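You operate a simulated robot arm through the tools that you are given. There is no shell and no other tool. Be economical: measure what you need, move in short steps, check, and stop when the job is done.

You run a simulated two-armed robot. Do the job below in one go: nothing can be reset, and whatever is moved stays where it is left.

## Task
Put away both buffers and the silver bangle, and bin the stained pad.
Fine: buffers in the polish drawer, shut it; bangle in the jewellery tray; pad in the lilac bin; drop nothing.
Where things are to end (x, y in the base frame): orange buffer within 60 mm of [600, 900]; blue buffer within 60 mm of [600, 770].

The check looks at the end state, three seconds after you hand in, the way a careful person would. Anything else that was tipped, shoved, dropped, spilled or broken makes it a failure.

## Robot
Two 7-joint arms with two-finger grippers on one trunk, on a base that drives. Base frame: it is fixed to the floor where the robot stands at the start and does not move with it; the origin is under the middle of the robot, x ahead of it, y to its left, z up; the surface under the hand at the start is at about z = 740. Readings come in mm, rad, newtons and seconds.
The left shoulder is at the start at [23, 218, 1055], the right one opposite. With the tool pointing down near the work surface each hand reaches from about 200 to 760 mm from the robot's upright axis, wherever it stands, measured 20 degrees to its own side. Places, roughly: inside of the jewellery tray [600, 300, 700]; inside of the polish drawer [700, 800, 600]; polish drawer [600, 800, 600]. Payload 2.2 kg a hand.
Tool frame (each hand has its own): the origin (TCP) lies between the finger pads and is the grasp point; the fingertips stand 19 mm ahead of it; z points along the fingers, y is the line along which they close. Largest opening 116 mm; the body of the gripper starts 70 mm behind the TCP.
Orientation is told as [roll, pitch, yaw] about the base's x, y, z axes, in that order, counted from this pose: with the fingers straight down and closing along the base's y, the tool's x points along the base's -x, its y along +y and its z along -z.

## Interface
- The arms move only by the tool step_arm. It takes "left_targets", "right_targets" or both (then of equal length, played together; a hand with none holds still); each is a list of rows, each a list of 3 entries, a list of its own where there are three numbers: the turn, a rotation vector about the tool's x, y, z in units of 4 degrees (1.0 is 4 degrees), then the shift along the tool's x, y, z in units of 20 mm (1.0 is 20 mm), then the finger opening in mm, from 0 to 116. In form: [[[ax, ay, az], [dx, dy, dz], claw], ...]. A call has 1 to 12 rows; each row shifts and turns the commanded pose from where the row before left it, along the tool's axes as they then stand. A call with a number of a shift or a turn outside -1 to 1 is refused whole. Each row takes 0.2 s and may step no farther than 50 mm and 0.15 rad from the row before; otherwise, or with a gripper value out of range, the whole call is refused. A pose out of reach is approached as far as the arm can. The call stops where the force on the tool passes 80 N (or 10 N more than at its start, if that is more) or the arm is blocked; 0.2 s more then pass. The fingers move at their own pace and stop on an object; they squeeze with about 35 N. The grip force told is the motor's: it shows also when the fingers shut on nothing. Time passes only in rows, and 0.2 s behind the last, so rows that do not move let the fingers close. The reply holds the time, the measured pose of the TCP, the force on the tool along the base axes, the opening and the grip force, in the units named above and with some noise, with the torque about the TCP (base axes, N m) and any sound that the robot's microphone picked up, and new pictures: "views" is both (left out), scene, wrist or none (wrist: the cameras of the hands that moved).
- Cameras (640 x 400 px; columns grow to the right, rows downward): "scene" is now at [124.3, 46.1, 1252.1]; the picture's right is [0.45, -0.89, 0.00], its down [-0.28, -0.15, -0.95] and it looks along [0.84, 0.43, -0.32] (base axes); focal length 214 px, centre (320, 200). "left" rides on the left gripper at [69, 15, -97] in its tool frame; the picture's right is [-0.21, 0.98, 0.00], its down [-0.76, -0.17, -0.63] and it looks along [-0.62, -0.14, 0.77] (tool axes); focal length 251 px, centre (320, 200). "right" rides on the right gripper at [69, -15, -97] in its tool frame; the picture's right is [0.21, 0.98, 0.00], its down [-0.76, 0.17, -0.63] and it looks along [-0.62, 0.14, 0.77] (tool axes); focal length 251 px, centre (320, 200). There is no depth. A picture from a camera that has moved, and an enlarged one, comes with that camera's place and axes in the base frame and with its lens.
- raise_lower(by): slides the trunk up (or, below 0, down) by that many mm; the arms and the scene camera ride with it, the base frame stays. It gives what a move gives, with no picture.
- drive_base(legs): drives the robot by 1 to 6 legs, each [ahead, left, turn to the left] in mm, mm and rad, along the robot's own axes; the way and the turn of a leg run together, so that a leg with both is an arc; at most 1500 mm and 3.142 rad a leg. The arms and the cameras ride along, it lands a little off, and it stops where it bumps. It gives what a move gives, and a new picture of the scene camera.
- head_to(pan, tilt): turns the head with the scene camera to pan (to the left, within 1.396 rad either way) and tilt (down, from -0.506 to 1.204), counted from straight ahead of the robot. It gives what a move gives, and a new picture of the scene camera.
- enlarge(camera, box): a new picture of the part [left, top, right, bottom] of that camera's present view, enlarged. It takes no simulated time.
- close_job(): hands the job in; it is judged then, once.

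Go step by step. Nothing tells you exact positions but the pictures and the camera data: compare them with the known pose of the tool, close in by small moves and look again before you grip or let go. The budget is 120 turns and 260 pictures, counting those below and the enlarged ones. Unless the task says otherwise, let go and move clear before handing in, and close with one line.

The tools are called after "Request:" as name(argument=value, ...) on one line, values as JSON. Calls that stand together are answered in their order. step_arm: Moves the arms, as the interface text tells. Its arguments: {"type":"object","properties":{"left_targets":{"type":"array"},"right_targets":{"type":"array"},"views":{"type":"string","enum":["both","scene","wrist","none"]}},"required":[]} The other tools are called the same way: raise_lower (by) slides the trunk up or down; drive_base (legs) drives the base; head_to (pan, tilt) turns the head that bears the scene camera; enlarge (camera, box) takes an enlarged picture of a part of a camera's view; close_job () hands the job in.

At the start:

```text
time_s: 0.0
left_tcp_pos: [395.6, 479.1, 1112.2]
left_tool_rot: [-0.001, 0.0, 0.001]
left_wrist_force: [-0.3, -0.1, -0.3]
left_ft_torque: [0.02, 0.0, 0.02]
left_gripper_width: 115.9
left_grip_force: 0.1
right_tcp_pos: [472.7, 71.5, 1189.9]
right_tool_rot: [0.013, 0.0, -0.007]
right_wrist_force: [0.0, 0.4, 0.0]
right_ft_torque: [0.02, 0.01, -0.01]
right_gripper_width: 116.0
right_grip_force: 0.0
trunk travel left (down, up): [-200.0, 290.0]
robot x, y, heading: [-2.4, 1.1, 0.001]
head pan, tilt: [0.469, 0.321]
```

scene: 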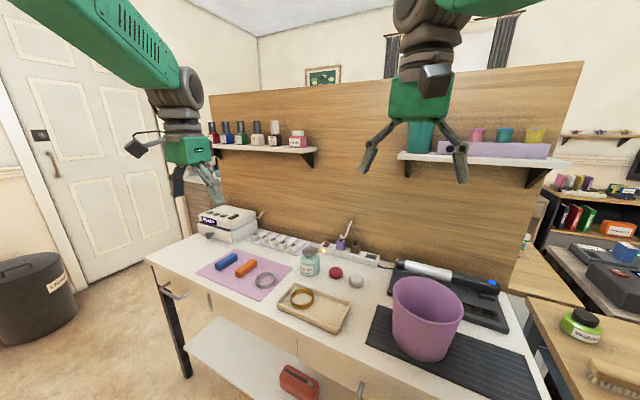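
right: 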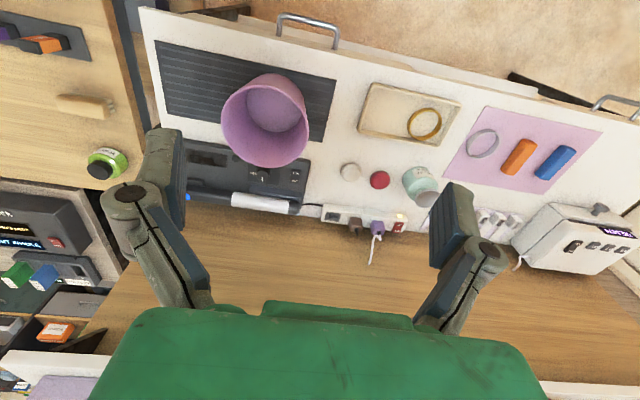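
left: 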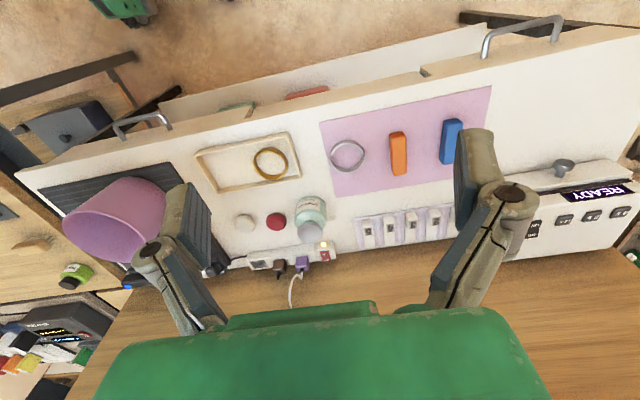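

The desk holds the lilac mat with the blue and orange buffers and silver bangle, the tray with a brass bangle, two small round pads and the lilac bin. I'll look closer first at the pads and at the drawer fronts.

Request:
enlarge(camera="scene", box=[140, 200, 300, 300])

Request:
enlarge(camera="scene", box=[260, 230, 420, 330])

Request:
enlarge(camera="left", box=[180, 100, 500, 300])

Request:
head_to(pan=0.6, tilt=0.9)

```text
4.00 times, centred on (220, 250) of scene
camera zoom: at [124.3, 46.1, 1252.1], right [0.45, -0.89, 0.0], down [-0.28, -0.15, -0.95], along [0.84, 0.43, -0.32], focal length 858 px, centre (720, 0)
```

zoom: 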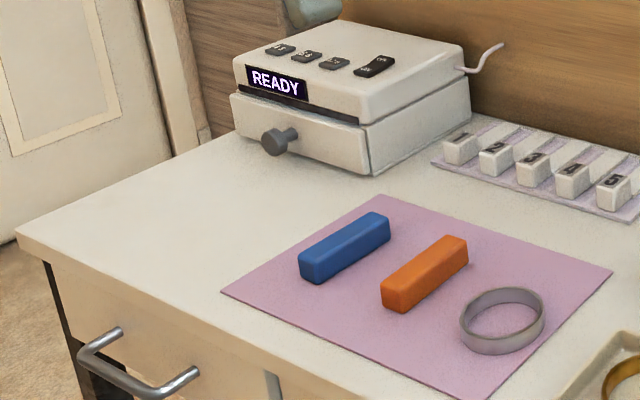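

```text
4.00 times, centred on (340, 280) of scene
camera zoom: at [124.3, 46.1, 1252.1], right [0.45, -0.89, 0.0], down [-0.28, -0.15, -0.95], along [0.84, 0.43, -0.32], focal length 858 px, centre (240, -120)
```

zoom: 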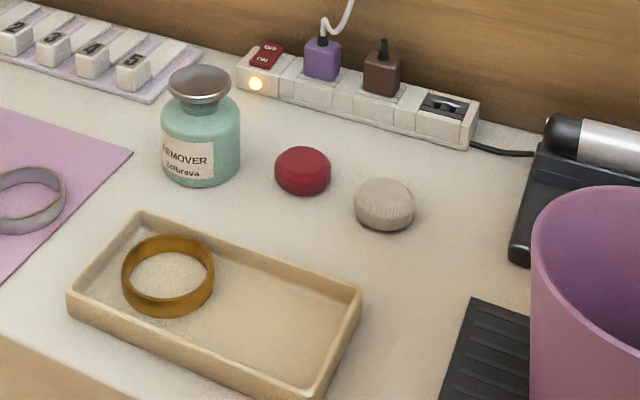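

```text
2.00 times, centred on (340, 200) of left
camera zoom: at [326.0, 495.3, 1206.9], right [0.21, 0.98, 0.0], down [0.76, -0.17, 0.63], along [0.62, -0.14, -0.78], focal length 503 px, centre (280, 200)
```

zoom: 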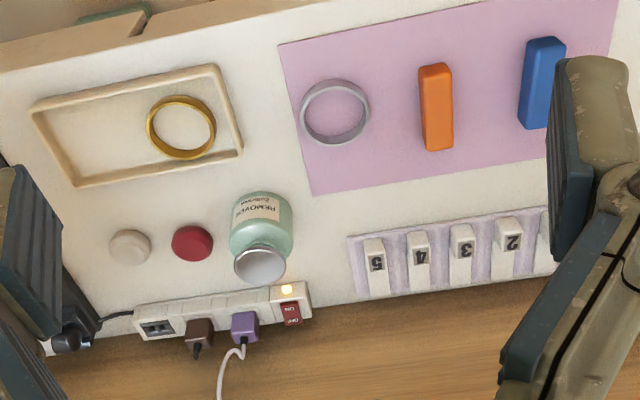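

```text
time_s: 1.0
left_tcp_pos: [393.7, 477.3, 1111.8]
left_tool_rot: [0.0, -0.004, 0.0]
left_wrist_force: [-0.3, 1.0, 0.1]
left_ft_torque: [0.04, 0.01, -0.04]
left_gripper_width: 115.9
left_grip_force: 0.1
right_tcp_pos: [468.7, 68.5, 1191.9]
right_tool_rot: [0.014, -0.004, -0.011]
right_wrist_force: [0.2, -0.6, -0.4]
right_ft_torque: [0.04, 0.04, 0.02]
right_gripper_width: 115.9
right_grip_force: 0.1
trunk travel left (down, up): [-200.0, 290.0]
robot x, y, heading: [-2.5, 0.5, 0.002]
head pan, tilt: [0.6, 0.901]
camera scene: at [103.4, 46.4, 1201.9], right [0.56, -0.83, 0.0], down [-0.65, -0.44, -0.62], along [0.51, 0.35, -0.79], focal length 214 px, centre (320, 200)
```

scene: 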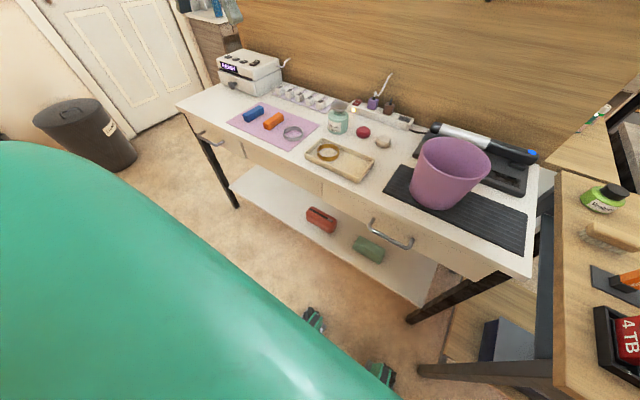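

The red domed pad looks like the used one, at about (723, 291); the silver bangle is near (589, 499), and the polish drawer handle is near (445, 820, 680). I drive a bit closer and left so the bangle, pad, tray and bin are all within reach.

Request:
drive_base(legs=[[100, 230, 0]])

Request:
head_to(pan=0.0, tilt=0.75)

```text
time_s: 2.8
left_tcp_pos: [493.6, 694.3, 1117.6]
left_tool_rot: [0.01, -0.002, -0.002]
left_wrist_force: [0.5, 0.6, -0.1]
left_ft_torque: [0.02, 0.01, 0.01]
left_gripper_width: 116.1
left_grip_force: 0.0
right_tcp_pos: [568.8, 285.2, 1193.3]
right_tool_rot: [0.022, -0.003, -0.009]
right_wrist_force: [0.0, -1.3, 0.3]
right_ft_torque: [0.01, 0.0, 0.01]
right_gripper_width: 116.0
right_grip_force: 0.0
trunk travel left (down, up): [-200.0, 290.0]
robot x, y, heading: [98.8, 225.7, -0.004]
head pan, tilt: [0.6, 0.901]
camera scene: at [203.1, 268.0, 1202.1], right [0.57, -0.82, 0.0], down [-0.65, -0.44, -0.62], along [0.51, 0.35, -0.78], focal length 214 px, centre (320, 200)
```

scene: 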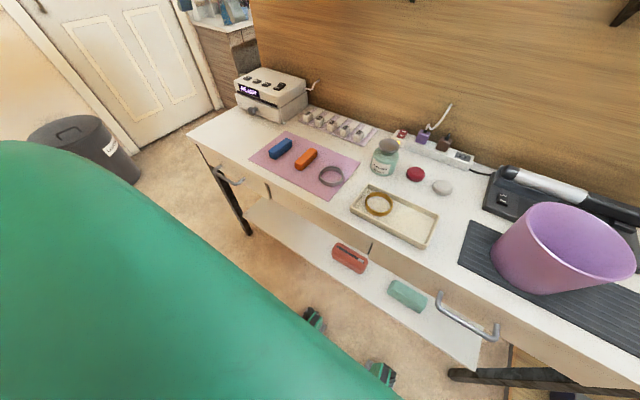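

```text
time_s: 3.8
left_tcp_pos: [492.1, 687.2, 1120.7]
left_tool_rot: [0.016, -0.004, -0.001]
left_wrist_force: [-0.2, -0.6, 0.4]
left_ft_torque: [0.05, -0.01, 0.0]
left_gripper_width: 116.0
left_grip_force: 0.1
right_tcp_pos: [567.6, 279.4, 1194.3]
right_tool_rot: [0.028, -0.006, -0.011]
right_wrist_force: [0.1, 0.9, 0.4]
right_ft_torque: [0.03, -0.01, -0.01]
right_gripper_width: 115.8
right_grip_force: 0.1
trunk travel left (down, up): [-200.0, 290.0]
robot x, y, heading: [100.1, 224.0, 0.0]
head pan, tilt: [0.0, 0.75]
camera scene: at [224.1, 219.9, 1213.9], right [0.0, -1.0, 0.0], down [-0.68, 0.0, -0.73], along [0.73, 0.0, -0.68], focal length 214 px, centre (320, 200)
```

scene: 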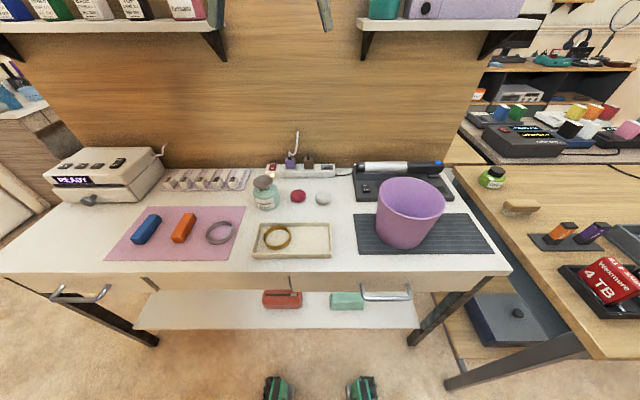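

Everything matches across the views: bangle ≈ (593, 494), red pad ≈ (740, 291), tray x 515–624, y 195–390, bin centre ≈ (590, 0) with rim z ≈ 880. I lower the left hand toward the bangle and the right toward the pad.

Request:
step_arm(left_targets=[[[0, 0, 0], [-0.42, -0.8, 1], 100], [[0, 0, 0], [-0.42, -0.8, 1], 100], [[0, 0, 0], [-0.42, -0.8, 1], 100], [[0, 0, 0], [-0.42, -0.8, 1], 100], [[0, 0, 0], [-0.42, -0.8, 1], 100], [[0, 0, 0], [-0.42, -0.8, 1], 100], [[0, 0, 0], [-0.42, -0.8, 1], 100], [[0, 0, 0], [-0.42, -0.8, 1], 100], [[0, 0, 0], [-0.42, -0.8, 1], 100], [[0, 0, 0], [-0.42, -0.8, 1], 100], [[0, 0, 0], [-0.42, -0.8, 1], 100], [[0, 0, 0], [-0.42, -0.8, 1], 100]], right_targets=[[[0, 0, 0], [-0.6, 0, 1], 70], [[0, 0, 0], [-0.6, 0, 1], 70], [[0, 0, 0], [-0.6, 0, 1], 70], [[0, 0, 0], [-0.6, 0, 1], 70], [[0, 0, 0], [-0.6, 0, 1], 70], [[0, 0, 0], [-0.6, 0, 1], 70], [[0, 0, 0], [-0.6, 0, 1], 70], [[0, 0, 0], [-0.6, 0, 1], 70], [[0, 0, 0], [-0.6, 0, 1], 70], [[0, 0, 0], [-0.6, 0, 1], 70], [[0, 0, 0], [-0.6, 0, 1], 70], [[0, 0, 0], [-0.6, 0, 1], 70]])

```text
time_s: 6.4
left_tcp_pos: [595.0, 504.4, 875.0]
left_tool_rot: [0.007, -0.005, -0.001]
left_wrist_force: [-0.9, -0.6, -0.7]
left_ft_torque: [0.04, 0.01, -0.02]
left_gripper_width: 100.1
left_grip_force: 0.2
right_tcp_pos: [713.7, 291.7, 951.3]
right_tool_rot: [0.019, -0.003, -0.008]
right_wrist_force: [0.7, -0.1, -0.3]
right_ft_torque: [0.01, 0.0, -0.01]
right_gripper_width: 69.9
right_grip_force: 0.1
trunk travel left (down, up): [-200.0, 290.0]
robot x, y, heading: [101.5, 226.7, -0.001]
head pan, tilt: [0.0, 0.75]
camera scene: at [228.0, 226.4, 1213.4], right [0.0, -1.0, 0.0], down [-0.69, 0.0, -0.73], along [0.73, 0.0, -0.69], focal length 214 px, centre (320, 200)
camera right: at [644.6, 276.6, 1049.9], right [-0.21, 0.98, 0.02], down [0.76, 0.15, 0.64], along [0.62, 0.14, -0.77], focal length 251 px, centre (320, 200)
camera left: at [524.1, 520.0, 971.0], right [0.22, 0.98, 0.01], down [0.75, -0.17, 0.63], along [0.62, -0.13, -0.77], focal length 251 px, centre (320, 200)
```

scene: 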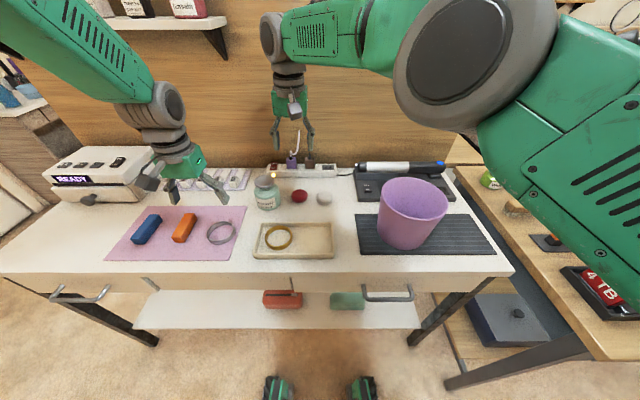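
right: 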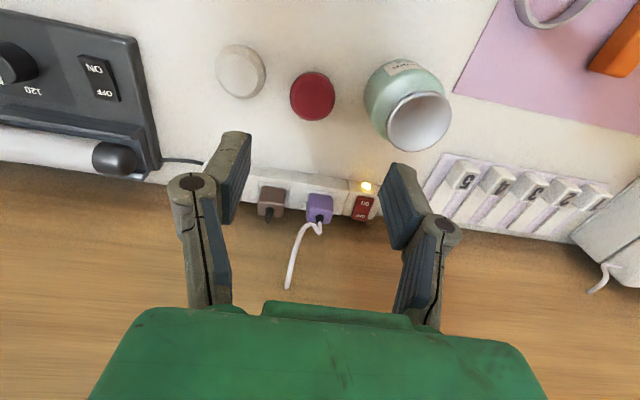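
left: 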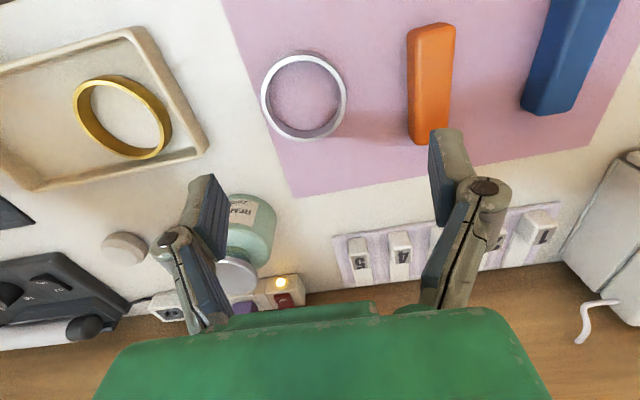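

Refined: bangle (588, 493), red pad (732, 291). I check the two pads closely before choosing, and lower the left hand over the bangle.

Request:
enlarge(camera="right", box=[200, 30, 360, 130])

Request:
step_arm(left_targets=[[[0, 0, 0], [0.35, -0.57, 0.9], 100], [[0, 0, 0], [0, 0, 0.9], 100], [[0, 0, 0], [0, 0, 0.9], 100], [[0, 0, 0], [0, 0, 0.9], 100]], views="wrist")

```text
4.00 times, centred on (280, 80) of right
camera zoom: at [644.6, 276.6, 1049.9], right [-0.21, 0.98, 0.02], down [0.76, 0.15, 0.64], along [0.62, 0.14, -0.77], focal length 1006 px, centre (480, 680)
```

zoom: 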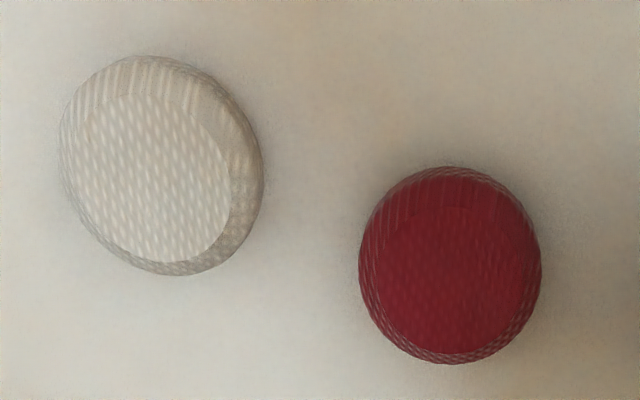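

```text
time_s: 7.4
left_tcp_pos: [587.5, 494.6, 802.9]
left_tool_rot: [0.006, -0.005, 0.0]
left_wrist_force: [0.7, 0.7, 0.0]
left_ft_torque: [0.0, 0.02, 0.0]
left_gripper_width: 99.6
left_grip_force: 0.0
right_tcp_pos: [713.0, 292.6, 954.2]
right_tool_rot: [0.02, -0.005, -0.008]
right_wrist_force: [-0.4, -0.4, 0.1]
right_ft_torque: [-0.01, 0.0, 0.03]
right_gripper_width: 69.9
right_grip_force: 0.1
trunk travel left (down, up): [-200.0, 290.0]
robot x, y, heading: [99.0, 224.6, -0.0]
head pan, tilt: [0.0, 0.75]
camera left: at [516.8, 510.5, 899.1], right [0.22, 0.98, 0.01], down [0.75, -0.17, 0.63], along [0.62, -0.13, -0.77], focal length 251 px, centre (320, 200)
```

left: 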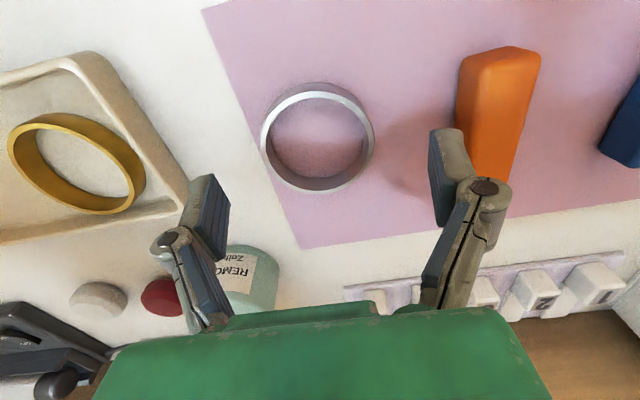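

The red pad is the stained one, and the left hand is centred on the bangle. I lower it, close, and lift; the right hand meanwhile goes down toward the pad.

Request:
step_arm(left_targets=[[[0, 0, 0], [0, 0, 0.7], 100], [[0, 0, 0], [0, 0, 0.7], 100], [[0, 0, 0], [0, 0, 0.6], 100], [[0, 0, 0], [0, 0, 0], 60], [[0, 0, 0], [0, 0, 0], 60], [[0, 0, 0], [0, 0, 0], 60]], right_targets=[[[0, 0, 0], [-0.3, 0, 1], 70], [[0, 0, 0], [-0.3, 0, 1], 70], [[0, 0, 0], [-0.3, 0, 1], 70], [[0, 0, 0], [0, 0, 1], 70], [[0, 0, 0], [0, 0, 1], 70], [[0, 0, 0], [0, 0, 1], 70]])

```text
time_s: 8.8
left_tcp_pos: [587.0, 496.1, 764.3]
left_tool_rot: [0.007, -0.003, 0.0]
left_wrist_force: [0.7, -0.2, -0.2]
left_ft_torque: [0.0, 0.03, 0.03]
left_gripper_width: 70.1
left_grip_force: 35.3
right_tcp_pos: [734.0, 294.1, 836.0]
right_tool_rot: [0.021, -0.004, -0.012]
right_wrist_force: [0.0, -0.6, -0.5]
right_ft_torque: [0.0, 0.0, 0.0]
right_gripper_width: 69.9
right_grip_force: 0.1
trunk travel left (down, up): [-200.0, 290.0]
robot x, y, heading: [100.1, 226.1, 0.0]
head pan, tilt: [0.0, 0.75]
camera scene: at [226.8, 228.5, 1213.6], right [0.0, -1.0, 0.0], down [-0.69, 0.0, -0.73], along [0.73, 0.0, -0.69], focal length 214 px, centre (320, 200)
camera right: at [664.0, 279.6, 933.1], right [-0.2, 0.98, 0.02], down [0.76, 0.14, 0.64], along [0.62, 0.15, -0.77], focal length 251 px, centre (320, 200)
camera left: at [516.8, 510.9, 859.8], right [0.22, 0.98, 0.01], down [0.75, -0.17, 0.63], along [0.62, -0.13, -0.77], focal length 251 px, centre (320, 200)
```

scene: 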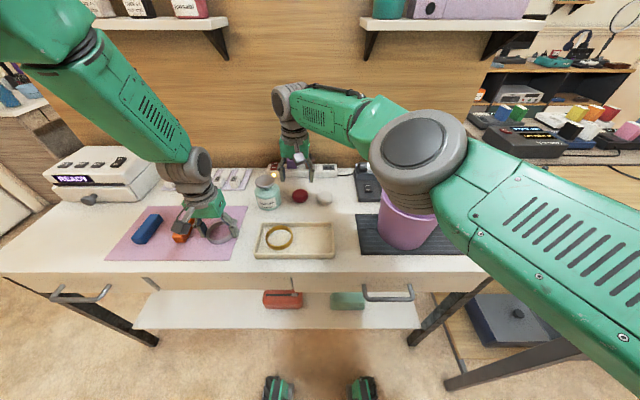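
right: 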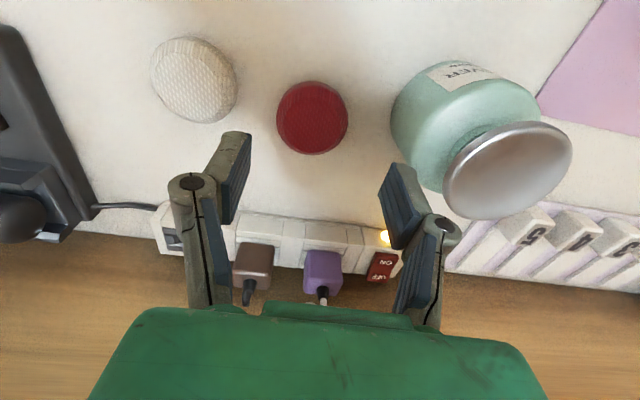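
left: 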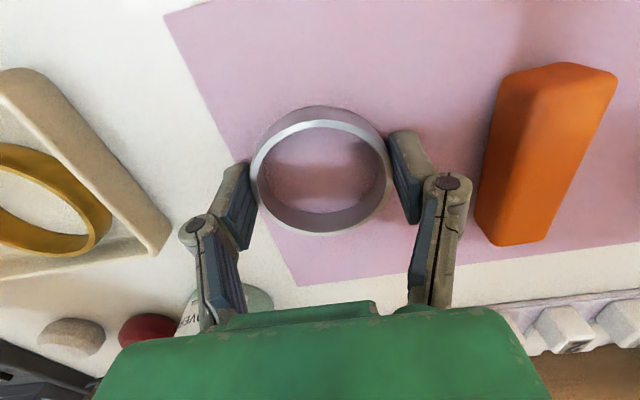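

The bangle is held at 70 mm. I lift it and hold it there while the right hand, centred on the red pad, goes down and grips it.

Request:
step_arm(left_targets=[[[0, 0, 0], [0, 0, -0.5], 60], [[0, 0, 0], [0, 0, -0.8], 60], [[0, 0, 0], [0, 0, -1], 60], [[0, 0, 0], [0, 0, -1], 60], [[0, 0, 0], [0, 0, -1], 60], [[0, 0, 0], [0, 0, 0], 60], [[0, 0, 0], [0, 0, 0], 60]], right_targets=[[[0, 0, 0], [0, 0, 0.9], 70], [[0, 0, 0], [0, 0, 0.9], 70], [[0, 0, 0], [0, 0, 0.9], 70], [[0, 0, 0], [0, 0, 0.9], 70], [[0, 0, 0], [0, 0, 0], 20], [[0, 0, 0], [0, 0, 0], 20], [[0, 0, 0], [0, 0, 0], 20]])

```text
time_s: 10.4
left_tcp_pos: [586.4, 495.2, 851.0]
left_tool_rot: [0.006, -0.004, 0.0]
left_wrist_force: [-0.6, -0.3, 0.2]
left_ft_torque: [0.01, -0.04, 0.02]
left_gripper_width: 69.8
left_grip_force: 35.1
right_tcp_pos: [728.5, 290.5, 773.1]
right_tool_rot: [0.02, -0.003, -0.01]
right_wrist_force: [0.3, -0.8, 1.9]
right_ft_torque: [-0.07, -0.01, -0.05]
right_gripper_width: 49.0
right_grip_force: 35.2
right hand out of reach, approached as far as the arm can: row 2, 4
trunk travel left (down, up): [-200.0, 290.0]
robot x, y, heading: [100.8, 223.4, 0.005]
head pan, tilt: [0.0, 0.75]
camera scene: at [226.0, 228.3, 1213.7], right [0.0, -1.0, 0.0], down [-0.69, 0.0, -0.73], along [0.73, 0.0, -0.69], focal length 214 px, centre (320, 200)
camera right: at [658.4, 275.9, 870.9], right [-0.21, 0.98, 0.02], down [0.76, 0.15, 0.64], along [0.62, 0.15, -0.77], focal length 251 px, centre (320, 200)
camera left: at [516.3, 510.1, 945.7], right [0.22, 0.98, 0.01], down [0.75, -0.17, 0.63], along [0.62, -0.13, -0.77], focal length 251 px, centre (320, 200)
```

scene: 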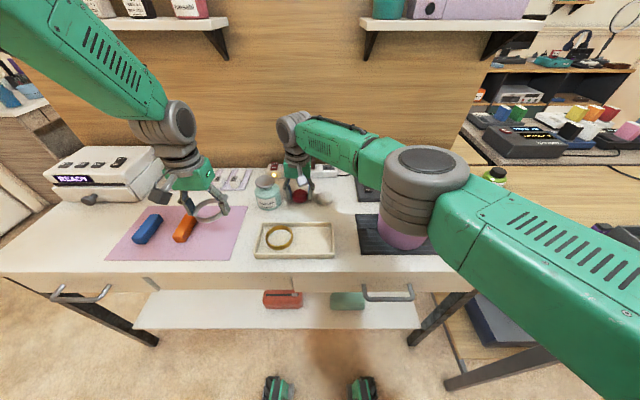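
right: 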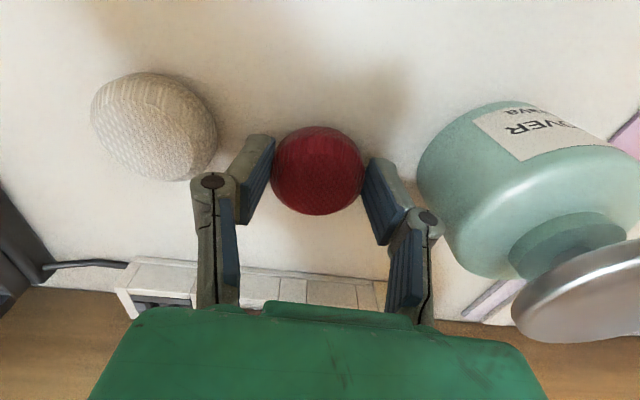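
left: 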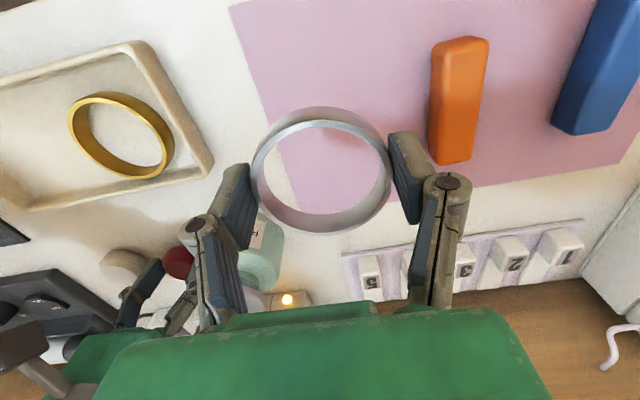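

The pad is in the right fingers (49 mm). I lift it straight up and move back toward the bin.

Request:
step_arm(right_targets=[[[0, 0, 0], [0, 0, -0.7], 20], [[0, 0, 0], [0, 0, -0.9], 20], [[0, 0, 0], [0, 0, -1], 20], [[0, 0, 0], [0, 0, -1], 20], [[0, 0, 0], [0, 0, -1], 20], [[0, 0, 0], [0, 0, -1], 20], [[0, 0, 0], [0, 0, -1], 20], [[0, 0, 0], [0, 0, -1], 20], [[0, 0, 0], [0.3, -0.2, -1], 20], [[0, 0, 0], [0.5, -1, -1], 20], [[0, 0, 0], [0.5, -1, 0], 20], [[0, 0, 0], [0.5, -1, 0], 20]])

Request:
step_arm(right_targets=[[[0, 0, 0], [0.5, -1, 0], 20], [[0, 0, 0], [0.5, -1, 0], 20], [[0, 0, 0], [0.5, -1, 0], 20], [[0, 0, 0], [0.5, -1, 0], 20], [[0, 0, 0], [0.5, -1, 0], 20], [[0, 0, 0], [0.5, -1, 0], 20], [[0, 0, 0], [0.4, -1, 0], 20], [[0, 0, 0], [0.4, -1, 0], 20], [[0, 0, 0], [0.2, -0.8, 0], 20], [[0, 0, 0], [0, -0.8, 0], 20]])

```text
time_s: 13.0
left_tcp_pos: [585.8, 494.1, 850.6]
left_tool_rot: [0.009, -0.005, -0.003]
left_wrist_force: [0.4, -0.3, -0.5]
left_ft_torque: [-0.03, 0.0, 0.02]
left_gripper_width: 69.9
left_grip_force: 34.4
right_tcp_pos: [687.6, 219.4, 964.5]
right_tool_rot: [0.023, -0.005, -0.011]
right_wrist_force: [-1.3, 0.0, 0.6]
right_ft_torque: [-0.02, -0.01, 0.0]
right_gripper_width: 49.1
right_grip_force: 35.0
trunk travel left (down, up): [-200.0, 290.0]
robot x, y, heading: [100.0, 225.6, -0.002]
head pan, tilt: [0.0, 0.75]
camera scene: at [225.3, 227.0, 1213.8], right [0.0, -1.0, 0.0], down [-0.68, 0.0, -0.73], along [0.73, 0.0, -0.68], focal length 214 px, centre (320, 200)
camera right: at [618.1, 204.2, 1061.8], right [-0.2, 0.98, 0.02], down [0.75, 0.14, 0.64], along [0.62, 0.15, -0.77], focal length 251 px, centre (320, 200)
```

scene: 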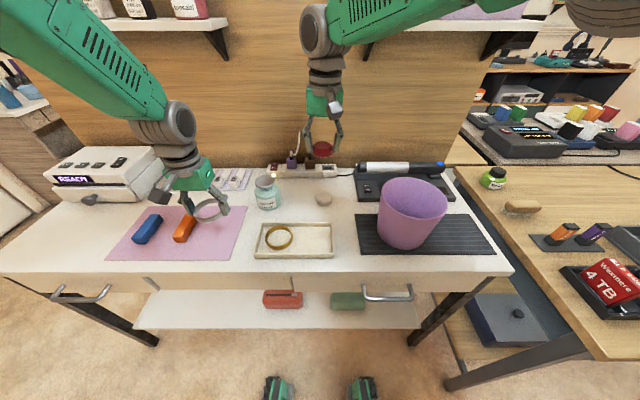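
right: 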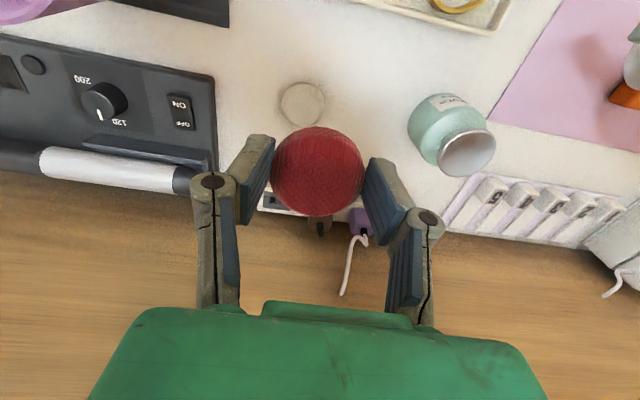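

```text
time_s: 15.2
left_tcp_pos: [586.2, 493.3, 850.7]
left_tool_rot: [0.007, -0.003, -0.002]
left_wrist_force: [-0.2, -0.1, -0.4]
left_ft_torque: [-0.02, 0.0, 0.0]
left_gripper_width: 69.3
left_grip_force: 34.4
right_tcp_pos: [606.7, 26.6, 957.9]
right_tool_rot: [0.023, -0.004, -0.01]
right_wrist_force: [0.7, 0.4, -0.2]
right_ft_torque: [-0.02, 0.01, -0.02]
right_gripper_width: 48.8
right_grip_force: 35.3
trunk travel left (down, up): [-200.0, 290.0]
robot x, y, heading: [98.2, 225.8, 0.002]
head pan, tilt: [0.0, 0.75]
camera scene: at [225.6, 225.9, 1213.7], right [0.0, -1.0, 0.0], down [-0.69, 0.0, -0.73], along [0.73, 0.0, -0.69], focal length 214 px, centre (320, 200)
camera right: at [536.7, 11.8, 1055.5], right [-0.2, 0.98, 0.02], down [0.76, 0.14, 0.64], along [0.62, 0.15, -0.77], focal length 251 px, centre (320, 200)
```

scene: 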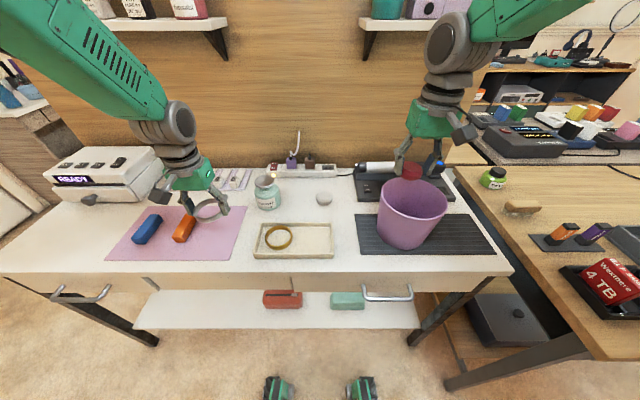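
right: 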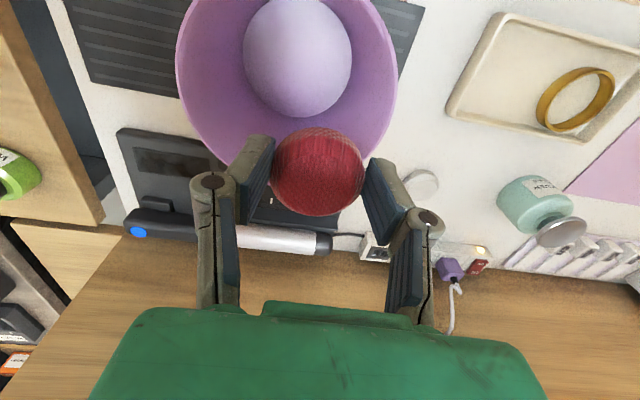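

The bin's centre is about (588, 6), so the hand has to shift about 20 mm toward me and to the right. I do that and lower halfway before a look.

Request:
step_arm(right_targets=[[[0, 0, 0], [0.5, -0.5, 0], 20], [[0, 0, 0], [0.45, -0.5, 0], 20], [[0, 0, 0], [0, 0, 0.7], 20], [[0, 0, 0], [0, 0, 0.7], 20], [[0, 0, 0], [0, 0, 0], 20]])

```text
time_s: 16.4
left_tcp_pos: [586.7, 494.4, 850.7]
left_tool_rot: [0.01, -0.004, -0.002]
left_wrist_force: [0.3, -0.2, -0.2]
left_ft_torque: [-0.01, 0.02, 0.02]
left_gripper_width: 69.5
left_grip_force: 35.1
right_tcp_pos: [587.6, 9.6, 929.2]
right_tool_rot: [0.021, -0.004, -0.011]
right_wrist_force: [-0.5, -0.3, 0.0]
right_ft_torque: [0.0, -0.02, 0.01]
right_gripper_width: 49.0
right_grip_force: 35.1
trunk travel left (down, up): [-200.0, 290.0]
robot x, y, heading: [99.5, 224.9, -0.003]
head pan, tilt: [0.0, 0.75]
camera scene: at [225.3, 226.5, 1213.8], right [0.0, -1.0, 0.0], down [-0.68, 0.0, -0.73], along [0.73, 0.0, -0.68], focal length 214 px, centre (320, 200)
camera right: at [518.0, -6.0, 1027.3], right [-0.2, 0.98, 0.02], down [0.75, 0.14, 0.64], along [0.62, 0.15, -0.77], focal length 251 px, centre (320, 200)
```

scene: 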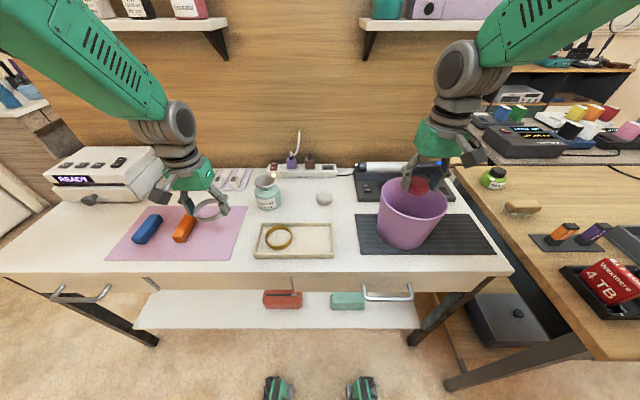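
right: 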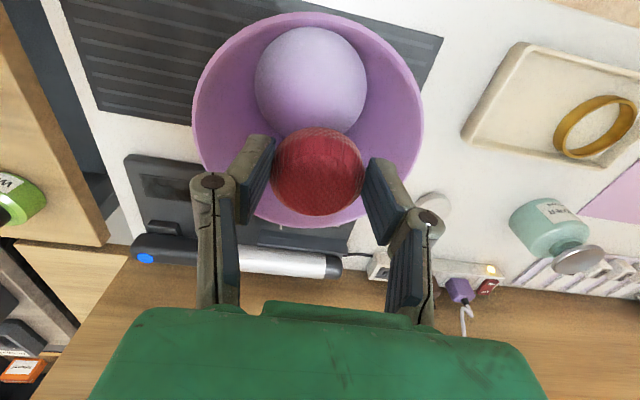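

Two independent points (bin floor and rim) put the bin centre at (588, 6), where the hand now is. I lower inside, let go, and rise.

Request:
step_arm(right_targets=[[[0, 0, 0], [0, 0, 0.9], 20], [[0, 0, 0], [0, 0, 0.9], 20], [[0, 0, 0], [0, 0, 0.9], 20], [[0, 0, 0], [0, 0, 0.9], 20], [[0, 0, 0], [0, 0, 0.9], 20], [[0, 0, 0], [0, 0, 0.9], 20], [[0, 0, 0], [0, 0, 0], 20], [[0, 0, 0], [0, 0, 0], 72], [[0, 0, 0], [0, 0, 0], 72]])

```text
time_s: 18.4
left_tcp_pos: [587.1, 494.3, 852.1]
left_tool_rot: [0.007, -0.002, -0.001]
left_wrist_force: [0.1, -0.2, -0.1]
left_ft_torque: [-0.01, -0.02, 0.01]
left_gripper_width: 69.9
left_grip_force: 34.7
right_tcp_pos: [588.4, 11.9, 821.9]
right_tool_rot: [0.019, -0.005, -0.011]
right_wrist_force: [0.6, -0.4, -1.0]
right_ft_torque: [0.02, 0.0, -0.03]
right_gripper_width: 71.9
right_grip_force: 0.0
trunk travel left (down, up): [-200.0, 290.0]
robot x, y, heading: [98.6, 225.8, 0.003]
head pan, tilt: [0.0, 0.75]
camera scene: at [225.7, 226.5, 1213.7], right [0.0, -1.0, 0.0], down [-0.69, 0.0, -0.73], along [0.73, 0.0, -0.69], focal length 214 px, centre (320, 200)
camera right: at [518.6, -3.7, 919.6], right [-0.21, 0.98, 0.02], down [0.75, 0.14, 0.64], along [0.62, 0.15, -0.77], focal length 251 px, centre (320, 200)
```

scene: 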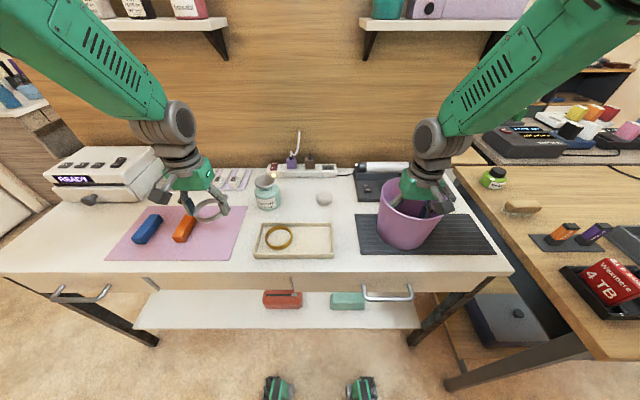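
right: 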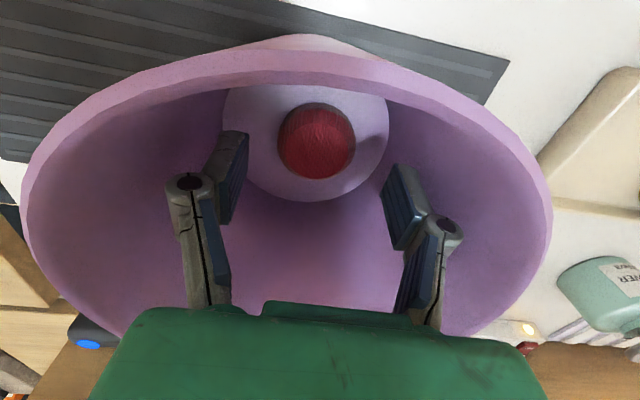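

The pad lies on the bin floor. I raise the right hand out, and carry the bangle over the free end of the tray.

Request:
step_arm(right_targets=[[[0, 0, 0], [0, 0, -1], 72], [[0, 0, 0], [0, 0, -1], 72], [[0, 0, 0], [0, 0, -1], 72], [[0, 0, 0], [0, 0, -1], 72], [[0, 0, 0], [0, 0, -1], 72], [[0, 0, 0], [0, 0, -1], 72], [[0, 0, 0], [0, 0, -1], 72], [[0, 0, 0], [0, 0, -1], 72], [[0, 0, 0], [0, 0, -1], 72], [[0, 0, 0], [0.5, -1, -1], 72], [[0, 0, 0], [0.5, -1, -1], 72], [[0, 0, 0], [0.5, -1, -0.5], 72]], left_targets=[[[0, 0, 0], [0.08, -1, 0], 60], [[0, 0, 0], [0.08, -1, 0], 60], [[0, 0, 0], [0.08, -1, 0], 60], [[0, 0, 0], [0.08, -1, 0], 60], [[0, 0, 0], [0.08, -1, 0], 60], [[0, 0, 0], [0.08, -1, 0], 60], [[0, 0, 0], [0.08, -1, 0], 60], [[0, 0, 0], [0.08, -1, 0], 60], [[0, 0, 0], [0.08, -1, 0], 60], [[0, 0, 0], [0.08, -1, 0], 60], [[0, 0, 0], [0.08, -1, 0], 60], [[0, 0, 0], [0.08, -1, 0], 60]], views="none")

Request:
step_arm(left_targets=[[[0, 0, 1], [0, 0, 0], 60], [[0, 0, 1], [0, 0, 0], 60], [[0, 0, 1], [0, 0, 0], 60], [[0, 0, 1], [0, 0, 0], 60], [[0, 0, 1], [0, 0, 0], 60], [[0, 0, 1], [0, 0, 0], 60], [[0, 0, 1], [0, 0, 0], 60], [[0, 0, 1], [0, 0, 0], 60], [[0, 0, 1], [0, 0, 0], 60], [[0, 0, 1], [0, 0, 0], 60], [[0, 0, 0], [0, 0, 0], 60]])

```text
time_s: 21.0
left_tcp_pos: [578.8, 265.7, 861.2]
left_tool_rot: [-0.055, 0.006, 0.06]
left_wrist_force: [-0.3, 0.9, 0.1]
left_ft_torque: [0.03, 0.0, 0.03]
left_gripper_width: 69.9
left_grip_force: 34.3
right_tcp_pos: [554.8, -54.9, 1048.9]
right_tool_rot: [0.025, -0.004, -0.01]
right_wrist_force: [0.4, 0.4, -0.4]
right_ft_torque: [-0.03, -0.01, -0.01]
right_gripper_width: 72.0
right_grip_force: 0.1
trunk travel left (down, up): [-200.0, 290.0]
robot x, y, heading: [99.5, 223.7, 0.002]
head pan, tilt: [0.0, 0.75]
```

```text
time_s: 23.4
left_tcp_pos: [566.5, 254.1, 847.7]
left_tool_rot: [0.011, 0.005, -0.701]
left_wrist_force: [0.0, -0.6, -0.8]
left_ft_torque: [-0.01, 0.01, -0.01]
left_gripper_width: 69.4
left_grip_force: 34.9
right_tcp_pos: [556.2, -53.4, 1049.8]
right_tool_rot: [0.025, -0.005, -0.011]
right_wrist_force: [0.2, -0.4, 0.8]
right_ft_torque: [-0.02, 0.0, -0.02]
right_gripper_width: 71.9
right_grip_force: 0.1
trunk travel left (down, up): [-200.0, 290.0]
robot x, y, heading: [96.9, 226.5, -0.004]
head pan, tilt: [0.0, 0.75]
camera scene: at [224.9, 224.4, 1213.8], right [0.0, -1.0, 0.0], down [-0.68, 0.0, -0.73], along [0.73, 0.0, -0.68], focal length 214 px, centre (320, 200)
camera left: at [522.0, 309.2, 943.5], right [0.79, 0.61, 0.01], down [0.47, -0.62, 0.63], along [0.39, -0.49, -0.78], focal length 251 px, centre (320, 200)
```

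scene: 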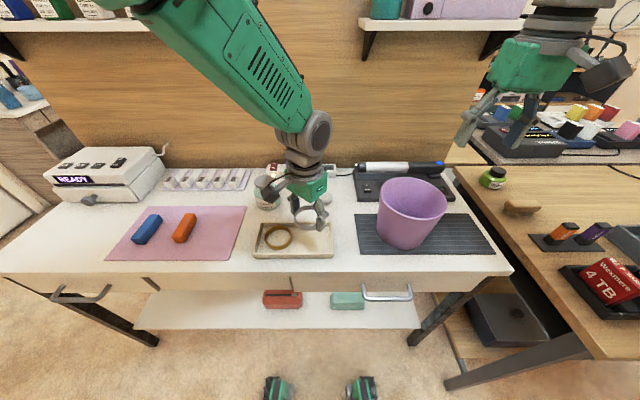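
left: 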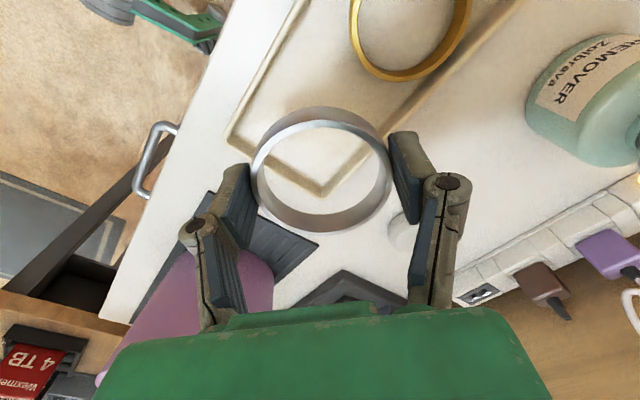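

The tray's free end is x 522–616, y from 195, with the brass bangle around (575, 337). I fine-shift and lower the silver bangle to just above the tray floor.

Request:
step_arm(left_targets=[[[0, 0, 0], [-0.22, 0.05, 0], 60], [[0, 0, 0], [0, 0, 0.8], 60], [[0, 0, 0], [0, 0, 0.8], 60], [[0, 0, 0], [0, 0, 0.8], 60], [[0, 0, 0], [0, 0, 0.8], 60], [[0, 0, 0], [0, 0, 0.3], 60], [[0, 0, 0], [0, 0, 0], 60]])

Request:
enlarge(camera="scene", box=[240, 180, 360, 255])

```text
time_s: 25.0
left_tcp_pos: [574.0, 252.5, 779.9]
left_tool_rot: [0.003, -0.002, -0.69]
left_wrist_force: [-0.2, -0.2, -1.3]
left_ft_torque: [-0.01, 0.02, 0.04]
left_gripper_width: 69.6
left_grip_force: 35.0
right_tcp_pos: [556.4, -53.7, 1049.7]
right_tool_rot: [0.023, -0.006, -0.012]
right_wrist_force: [0.2, -0.5, -0.4]
right_ft_torque: [-0.02, -0.01, -0.03]
right_gripper_width: 72.0
right_grip_force: 0.1
trunk travel left (down, up): [-200.0, 290.0]
robot x, y, heading: [97.6, 225.7, -0.004]
head pan, tilt: [0.0, 0.75]
camera scene: at [225.1, 224.4, 1213.8], right [0.0, -1.0, 0.0], down [-0.68, 0.0, -0.73], along [0.73, 0.0, -0.68], focal length 214 px, centre (320, 200)
camera left: at [528.7, 308.8, 874.6], right [0.79, 0.62, 0.0], down [0.48, -0.61, 0.63], along [0.39, -0.5, -0.77], focal length 251 px, centre (320, 200)
```

scene: 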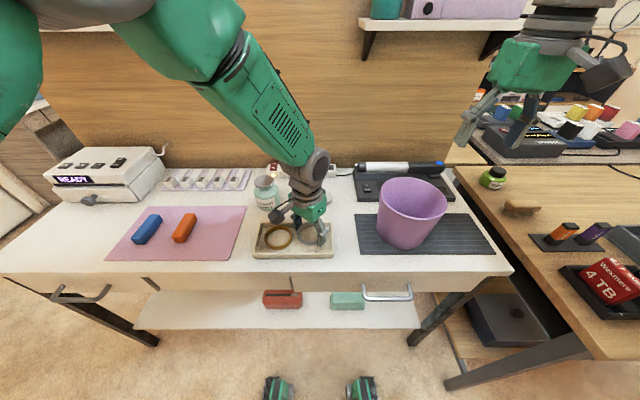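
left: 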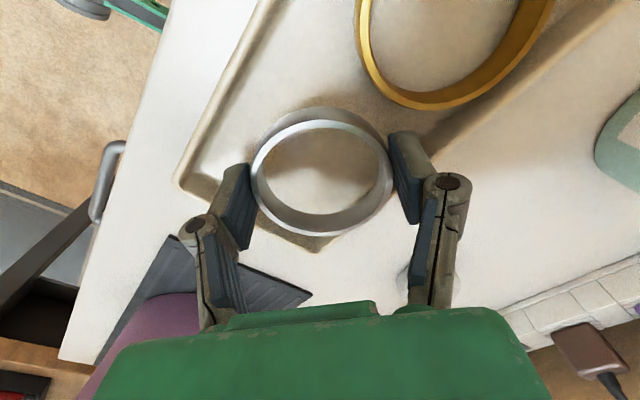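

```text
5.33 times, centred on (300, 218) of scene
camera zoom: at [225.1, 224.4, 1213.8], right [0.0, -1.0, 0.0], down [-0.68, 0.0, -0.73], along [0.73, 0.0, -0.68], focal length 1144 px, centre (427, 107)
```

zoom: 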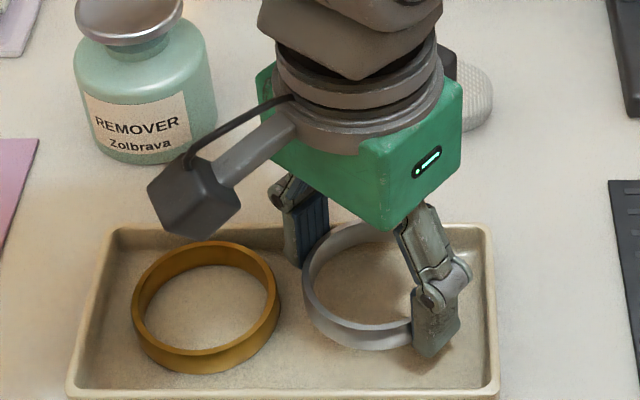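

The fingers and bangle are inside the tray walls, though a bit near the back one. I nudge 5 mm toward me, lower until it rests, and release slightly.

Request:
step_arm(left_targets=[[[0, 0, 0], [0.19, -0.16, 0], 60], [[0, 0, 0], [0, 0, 0.25], 60], [[0, 0, 0], [0, 0, 0.2], 60], [[0, 0, 0], [0, 0, 0.15], 60], [[0, 0, 0], [0, 0, 0], 60]], views="wrist")

Request:
enlarge(camera="scene", box=[240, 190, 352, 260])

```text
time_s: 26.2
left_tcp_pos: [569.9, 254.2, 768.8]
left_tool_rot: [0.001, -0.003, -0.684]
left_wrist_force: [0.4, 0.5, -0.7]
left_ft_torque: [-0.01, -0.04, 0.01]
left_gripper_width: 69.8
left_grip_force: 35.2
right_tcp_pos: [555.3, -54.3, 1049.7]
right_tool_rot: [0.021, -0.004, -0.011]
right_wrist_force: [-0.7, -1.2, -0.3]
right_ft_torque: [-0.01, -0.05, 0.0]
right_gripper_width: 71.9
right_grip_force: 0.1
trunk travel left (down, up): [-200.0, 290.0]
robot x, y, heading: [99.9, 228.5, -0.0]
head pan, tilt: [0.0, 0.75]
camera left: at [524.9, 311.0, 864.2], right [0.78, 0.62, 0.0], down [0.48, -0.61, 0.64], along [0.4, -0.5, -0.77], focal length 251 px, centre (320, 200)
```

left: 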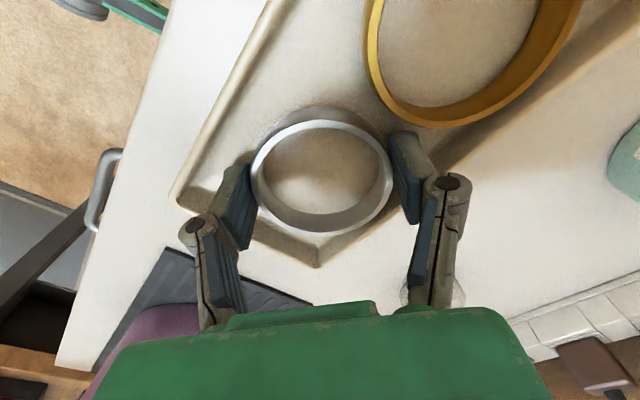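

```text
5.71 times, centred on (296, 225) of scene
camera zoom: at [225.0, 224.4, 1213.8], right [0.0, -1.0, 0.0], down [-0.68, 0.0, -0.73], along [0.73, 0.0, -0.68], focal length 1226 px, centre (457, 57)
```

zoom: 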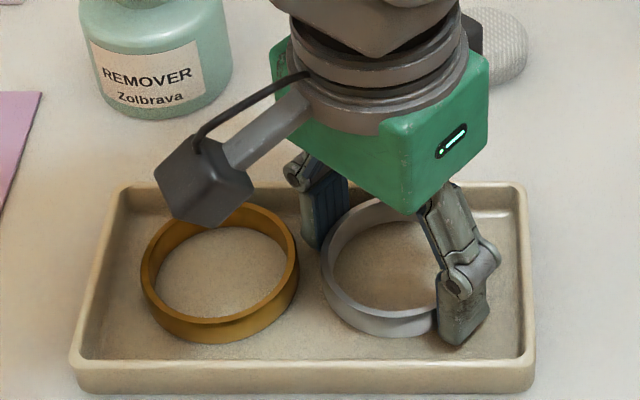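

It is nearly on the tray floor with no contact force yet. I lower a few more millimetres by small steps.

Request:
step_arm(left_targets=[[[0, 0, 0], [0, 0, 0.12], 60], [[0, 0, 0], [0, 0, 0], 60]], views="none")

Request:
step_arm(left_targets=[[[0, 0, 0], [0, 0, 0.1], 60], [[0, 0, 0], [0, 0, 0], 60]], views="none")

```text
time_s: 26.8
left_tcp_pos: [569.6, 254.2, 765.8]
left_tool_rot: [0.0, -0.003, -0.684]
left_wrist_force: [-0.2, -0.4, 2.0]
left_ft_torque: [0.09, -0.01, 0.02]
left_gripper_width: 69.8
left_grip_force: 35.3
right_tcp_pos: [556.3, -53.7, 1050.4]
right_tool_rot: [0.022, -0.005, -0.009]
right_wrist_force: [0.3, -0.4, 0.5]
right_ft_torque: [0.01, 0.01, 0.03]
right_gripper_width: 72.0
right_grip_force: 0.0
trunk travel left (down, up): [-200.0, 290.0]
robot x, y, heading: [102.8, 228.0, 0.003]
head pan, tilt: [0.0, 0.75]
```

```text
time_s: 27.4
left_tcp_pos: [570.4, 255.2, 765.1]
left_tool_rot: [0.001, -0.005, -0.684]
left_wrist_force: [-2.2, 0.0, 13.4]
left_ft_torque: [0.4, 0.05, 0.07]
left_gripper_width: 69.7
left_grip_force: 35.2
right_tcp_pos: [555.0, -54.2, 1050.0]
right_tool_rot: [0.022, -0.005, -0.012]
right_wrist_force: [-0.1, -0.2, 1.3]
right_ft_torque: [-0.02, 0.02, -0.02]
right_gripper_width: 72.0
right_grip_force: 0.0
trunk travel left (down, up): [-200.0, 290.0]
robot x, y, heading: [96.6, 224.6, -0.0]
head pan, tilt: [0.0, 0.75]
```

The bangle rests on the tray floor (13 N). I ease off, open a little, and rise straight up.

Request:
step_arm(left_targets=[[[0, 0, 0], [0, 0, -0.1], 60], [[0, 0, 0], [0, 0, 0], 76], [[0, 0, 0], [0, 0, 0], 76], [[0, 0, 0], [0, 0, -0.5], 76], [[0, 0, 0], [0, 0, -1], 76], [[0, 0, 0], [0, 0, -1], 76], [[0, 0, 0], [0, 0, -1], 76], [[0, 0, 0], [0, 0, -1], 76], [[0, 0, 0], [0, 0, -1], 76]])

```text
time_s: 29.4
left_tcp_pos: [564.9, 249.1, 874.6]
left_tool_rot: [0.013, 0.005, -0.705]
left_wrist_force: [-0.5, -0.3, 0.0]
left_ft_torque: [-0.02, 0.01, 0.0]
left_gripper_width: 76.1
left_grip_force: 0.0
right_tcp_pos: [556.9, -53.5, 1049.1]
right_tool_rot: [0.023, -0.007, -0.011]
right_wrist_force: [-0.5, 0.3, 0.2]
right_ft_torque: [-0.01, -0.03, 0.02]
right_gripper_width: 72.2
right_grip_force: 0.1
trunk travel left (down, up): [-200.0, 290.0]
robot x, y, heading: [96.7, 225.4, -0.0]
head pan, tilt: [0.0, 0.75]
camera scene: at [224.1, 224.1, 1213.9], right [0.0, -1.0, 0.0], down [-0.68, 0.0, -0.73], along [0.73, 0.0, -0.68], focal length 214 px, centre (320, 200)
camera left: at [520.5, 305.3, 971.1], right [0.8, 0.61, 0.01], down [0.47, -0.62, 0.63], along [0.39, -0.49, -0.78], focal length 251 px, centre (320, 200)
```

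scene: 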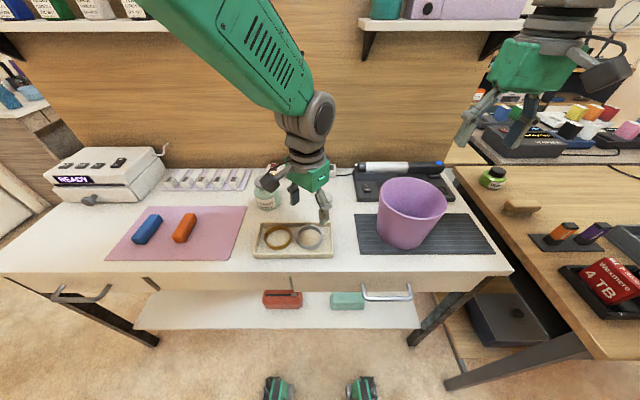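
left: 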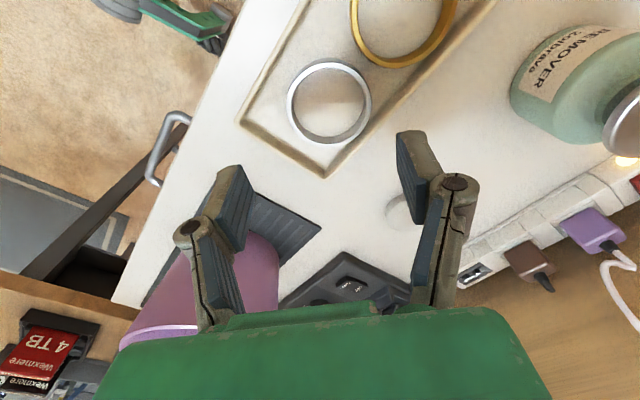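

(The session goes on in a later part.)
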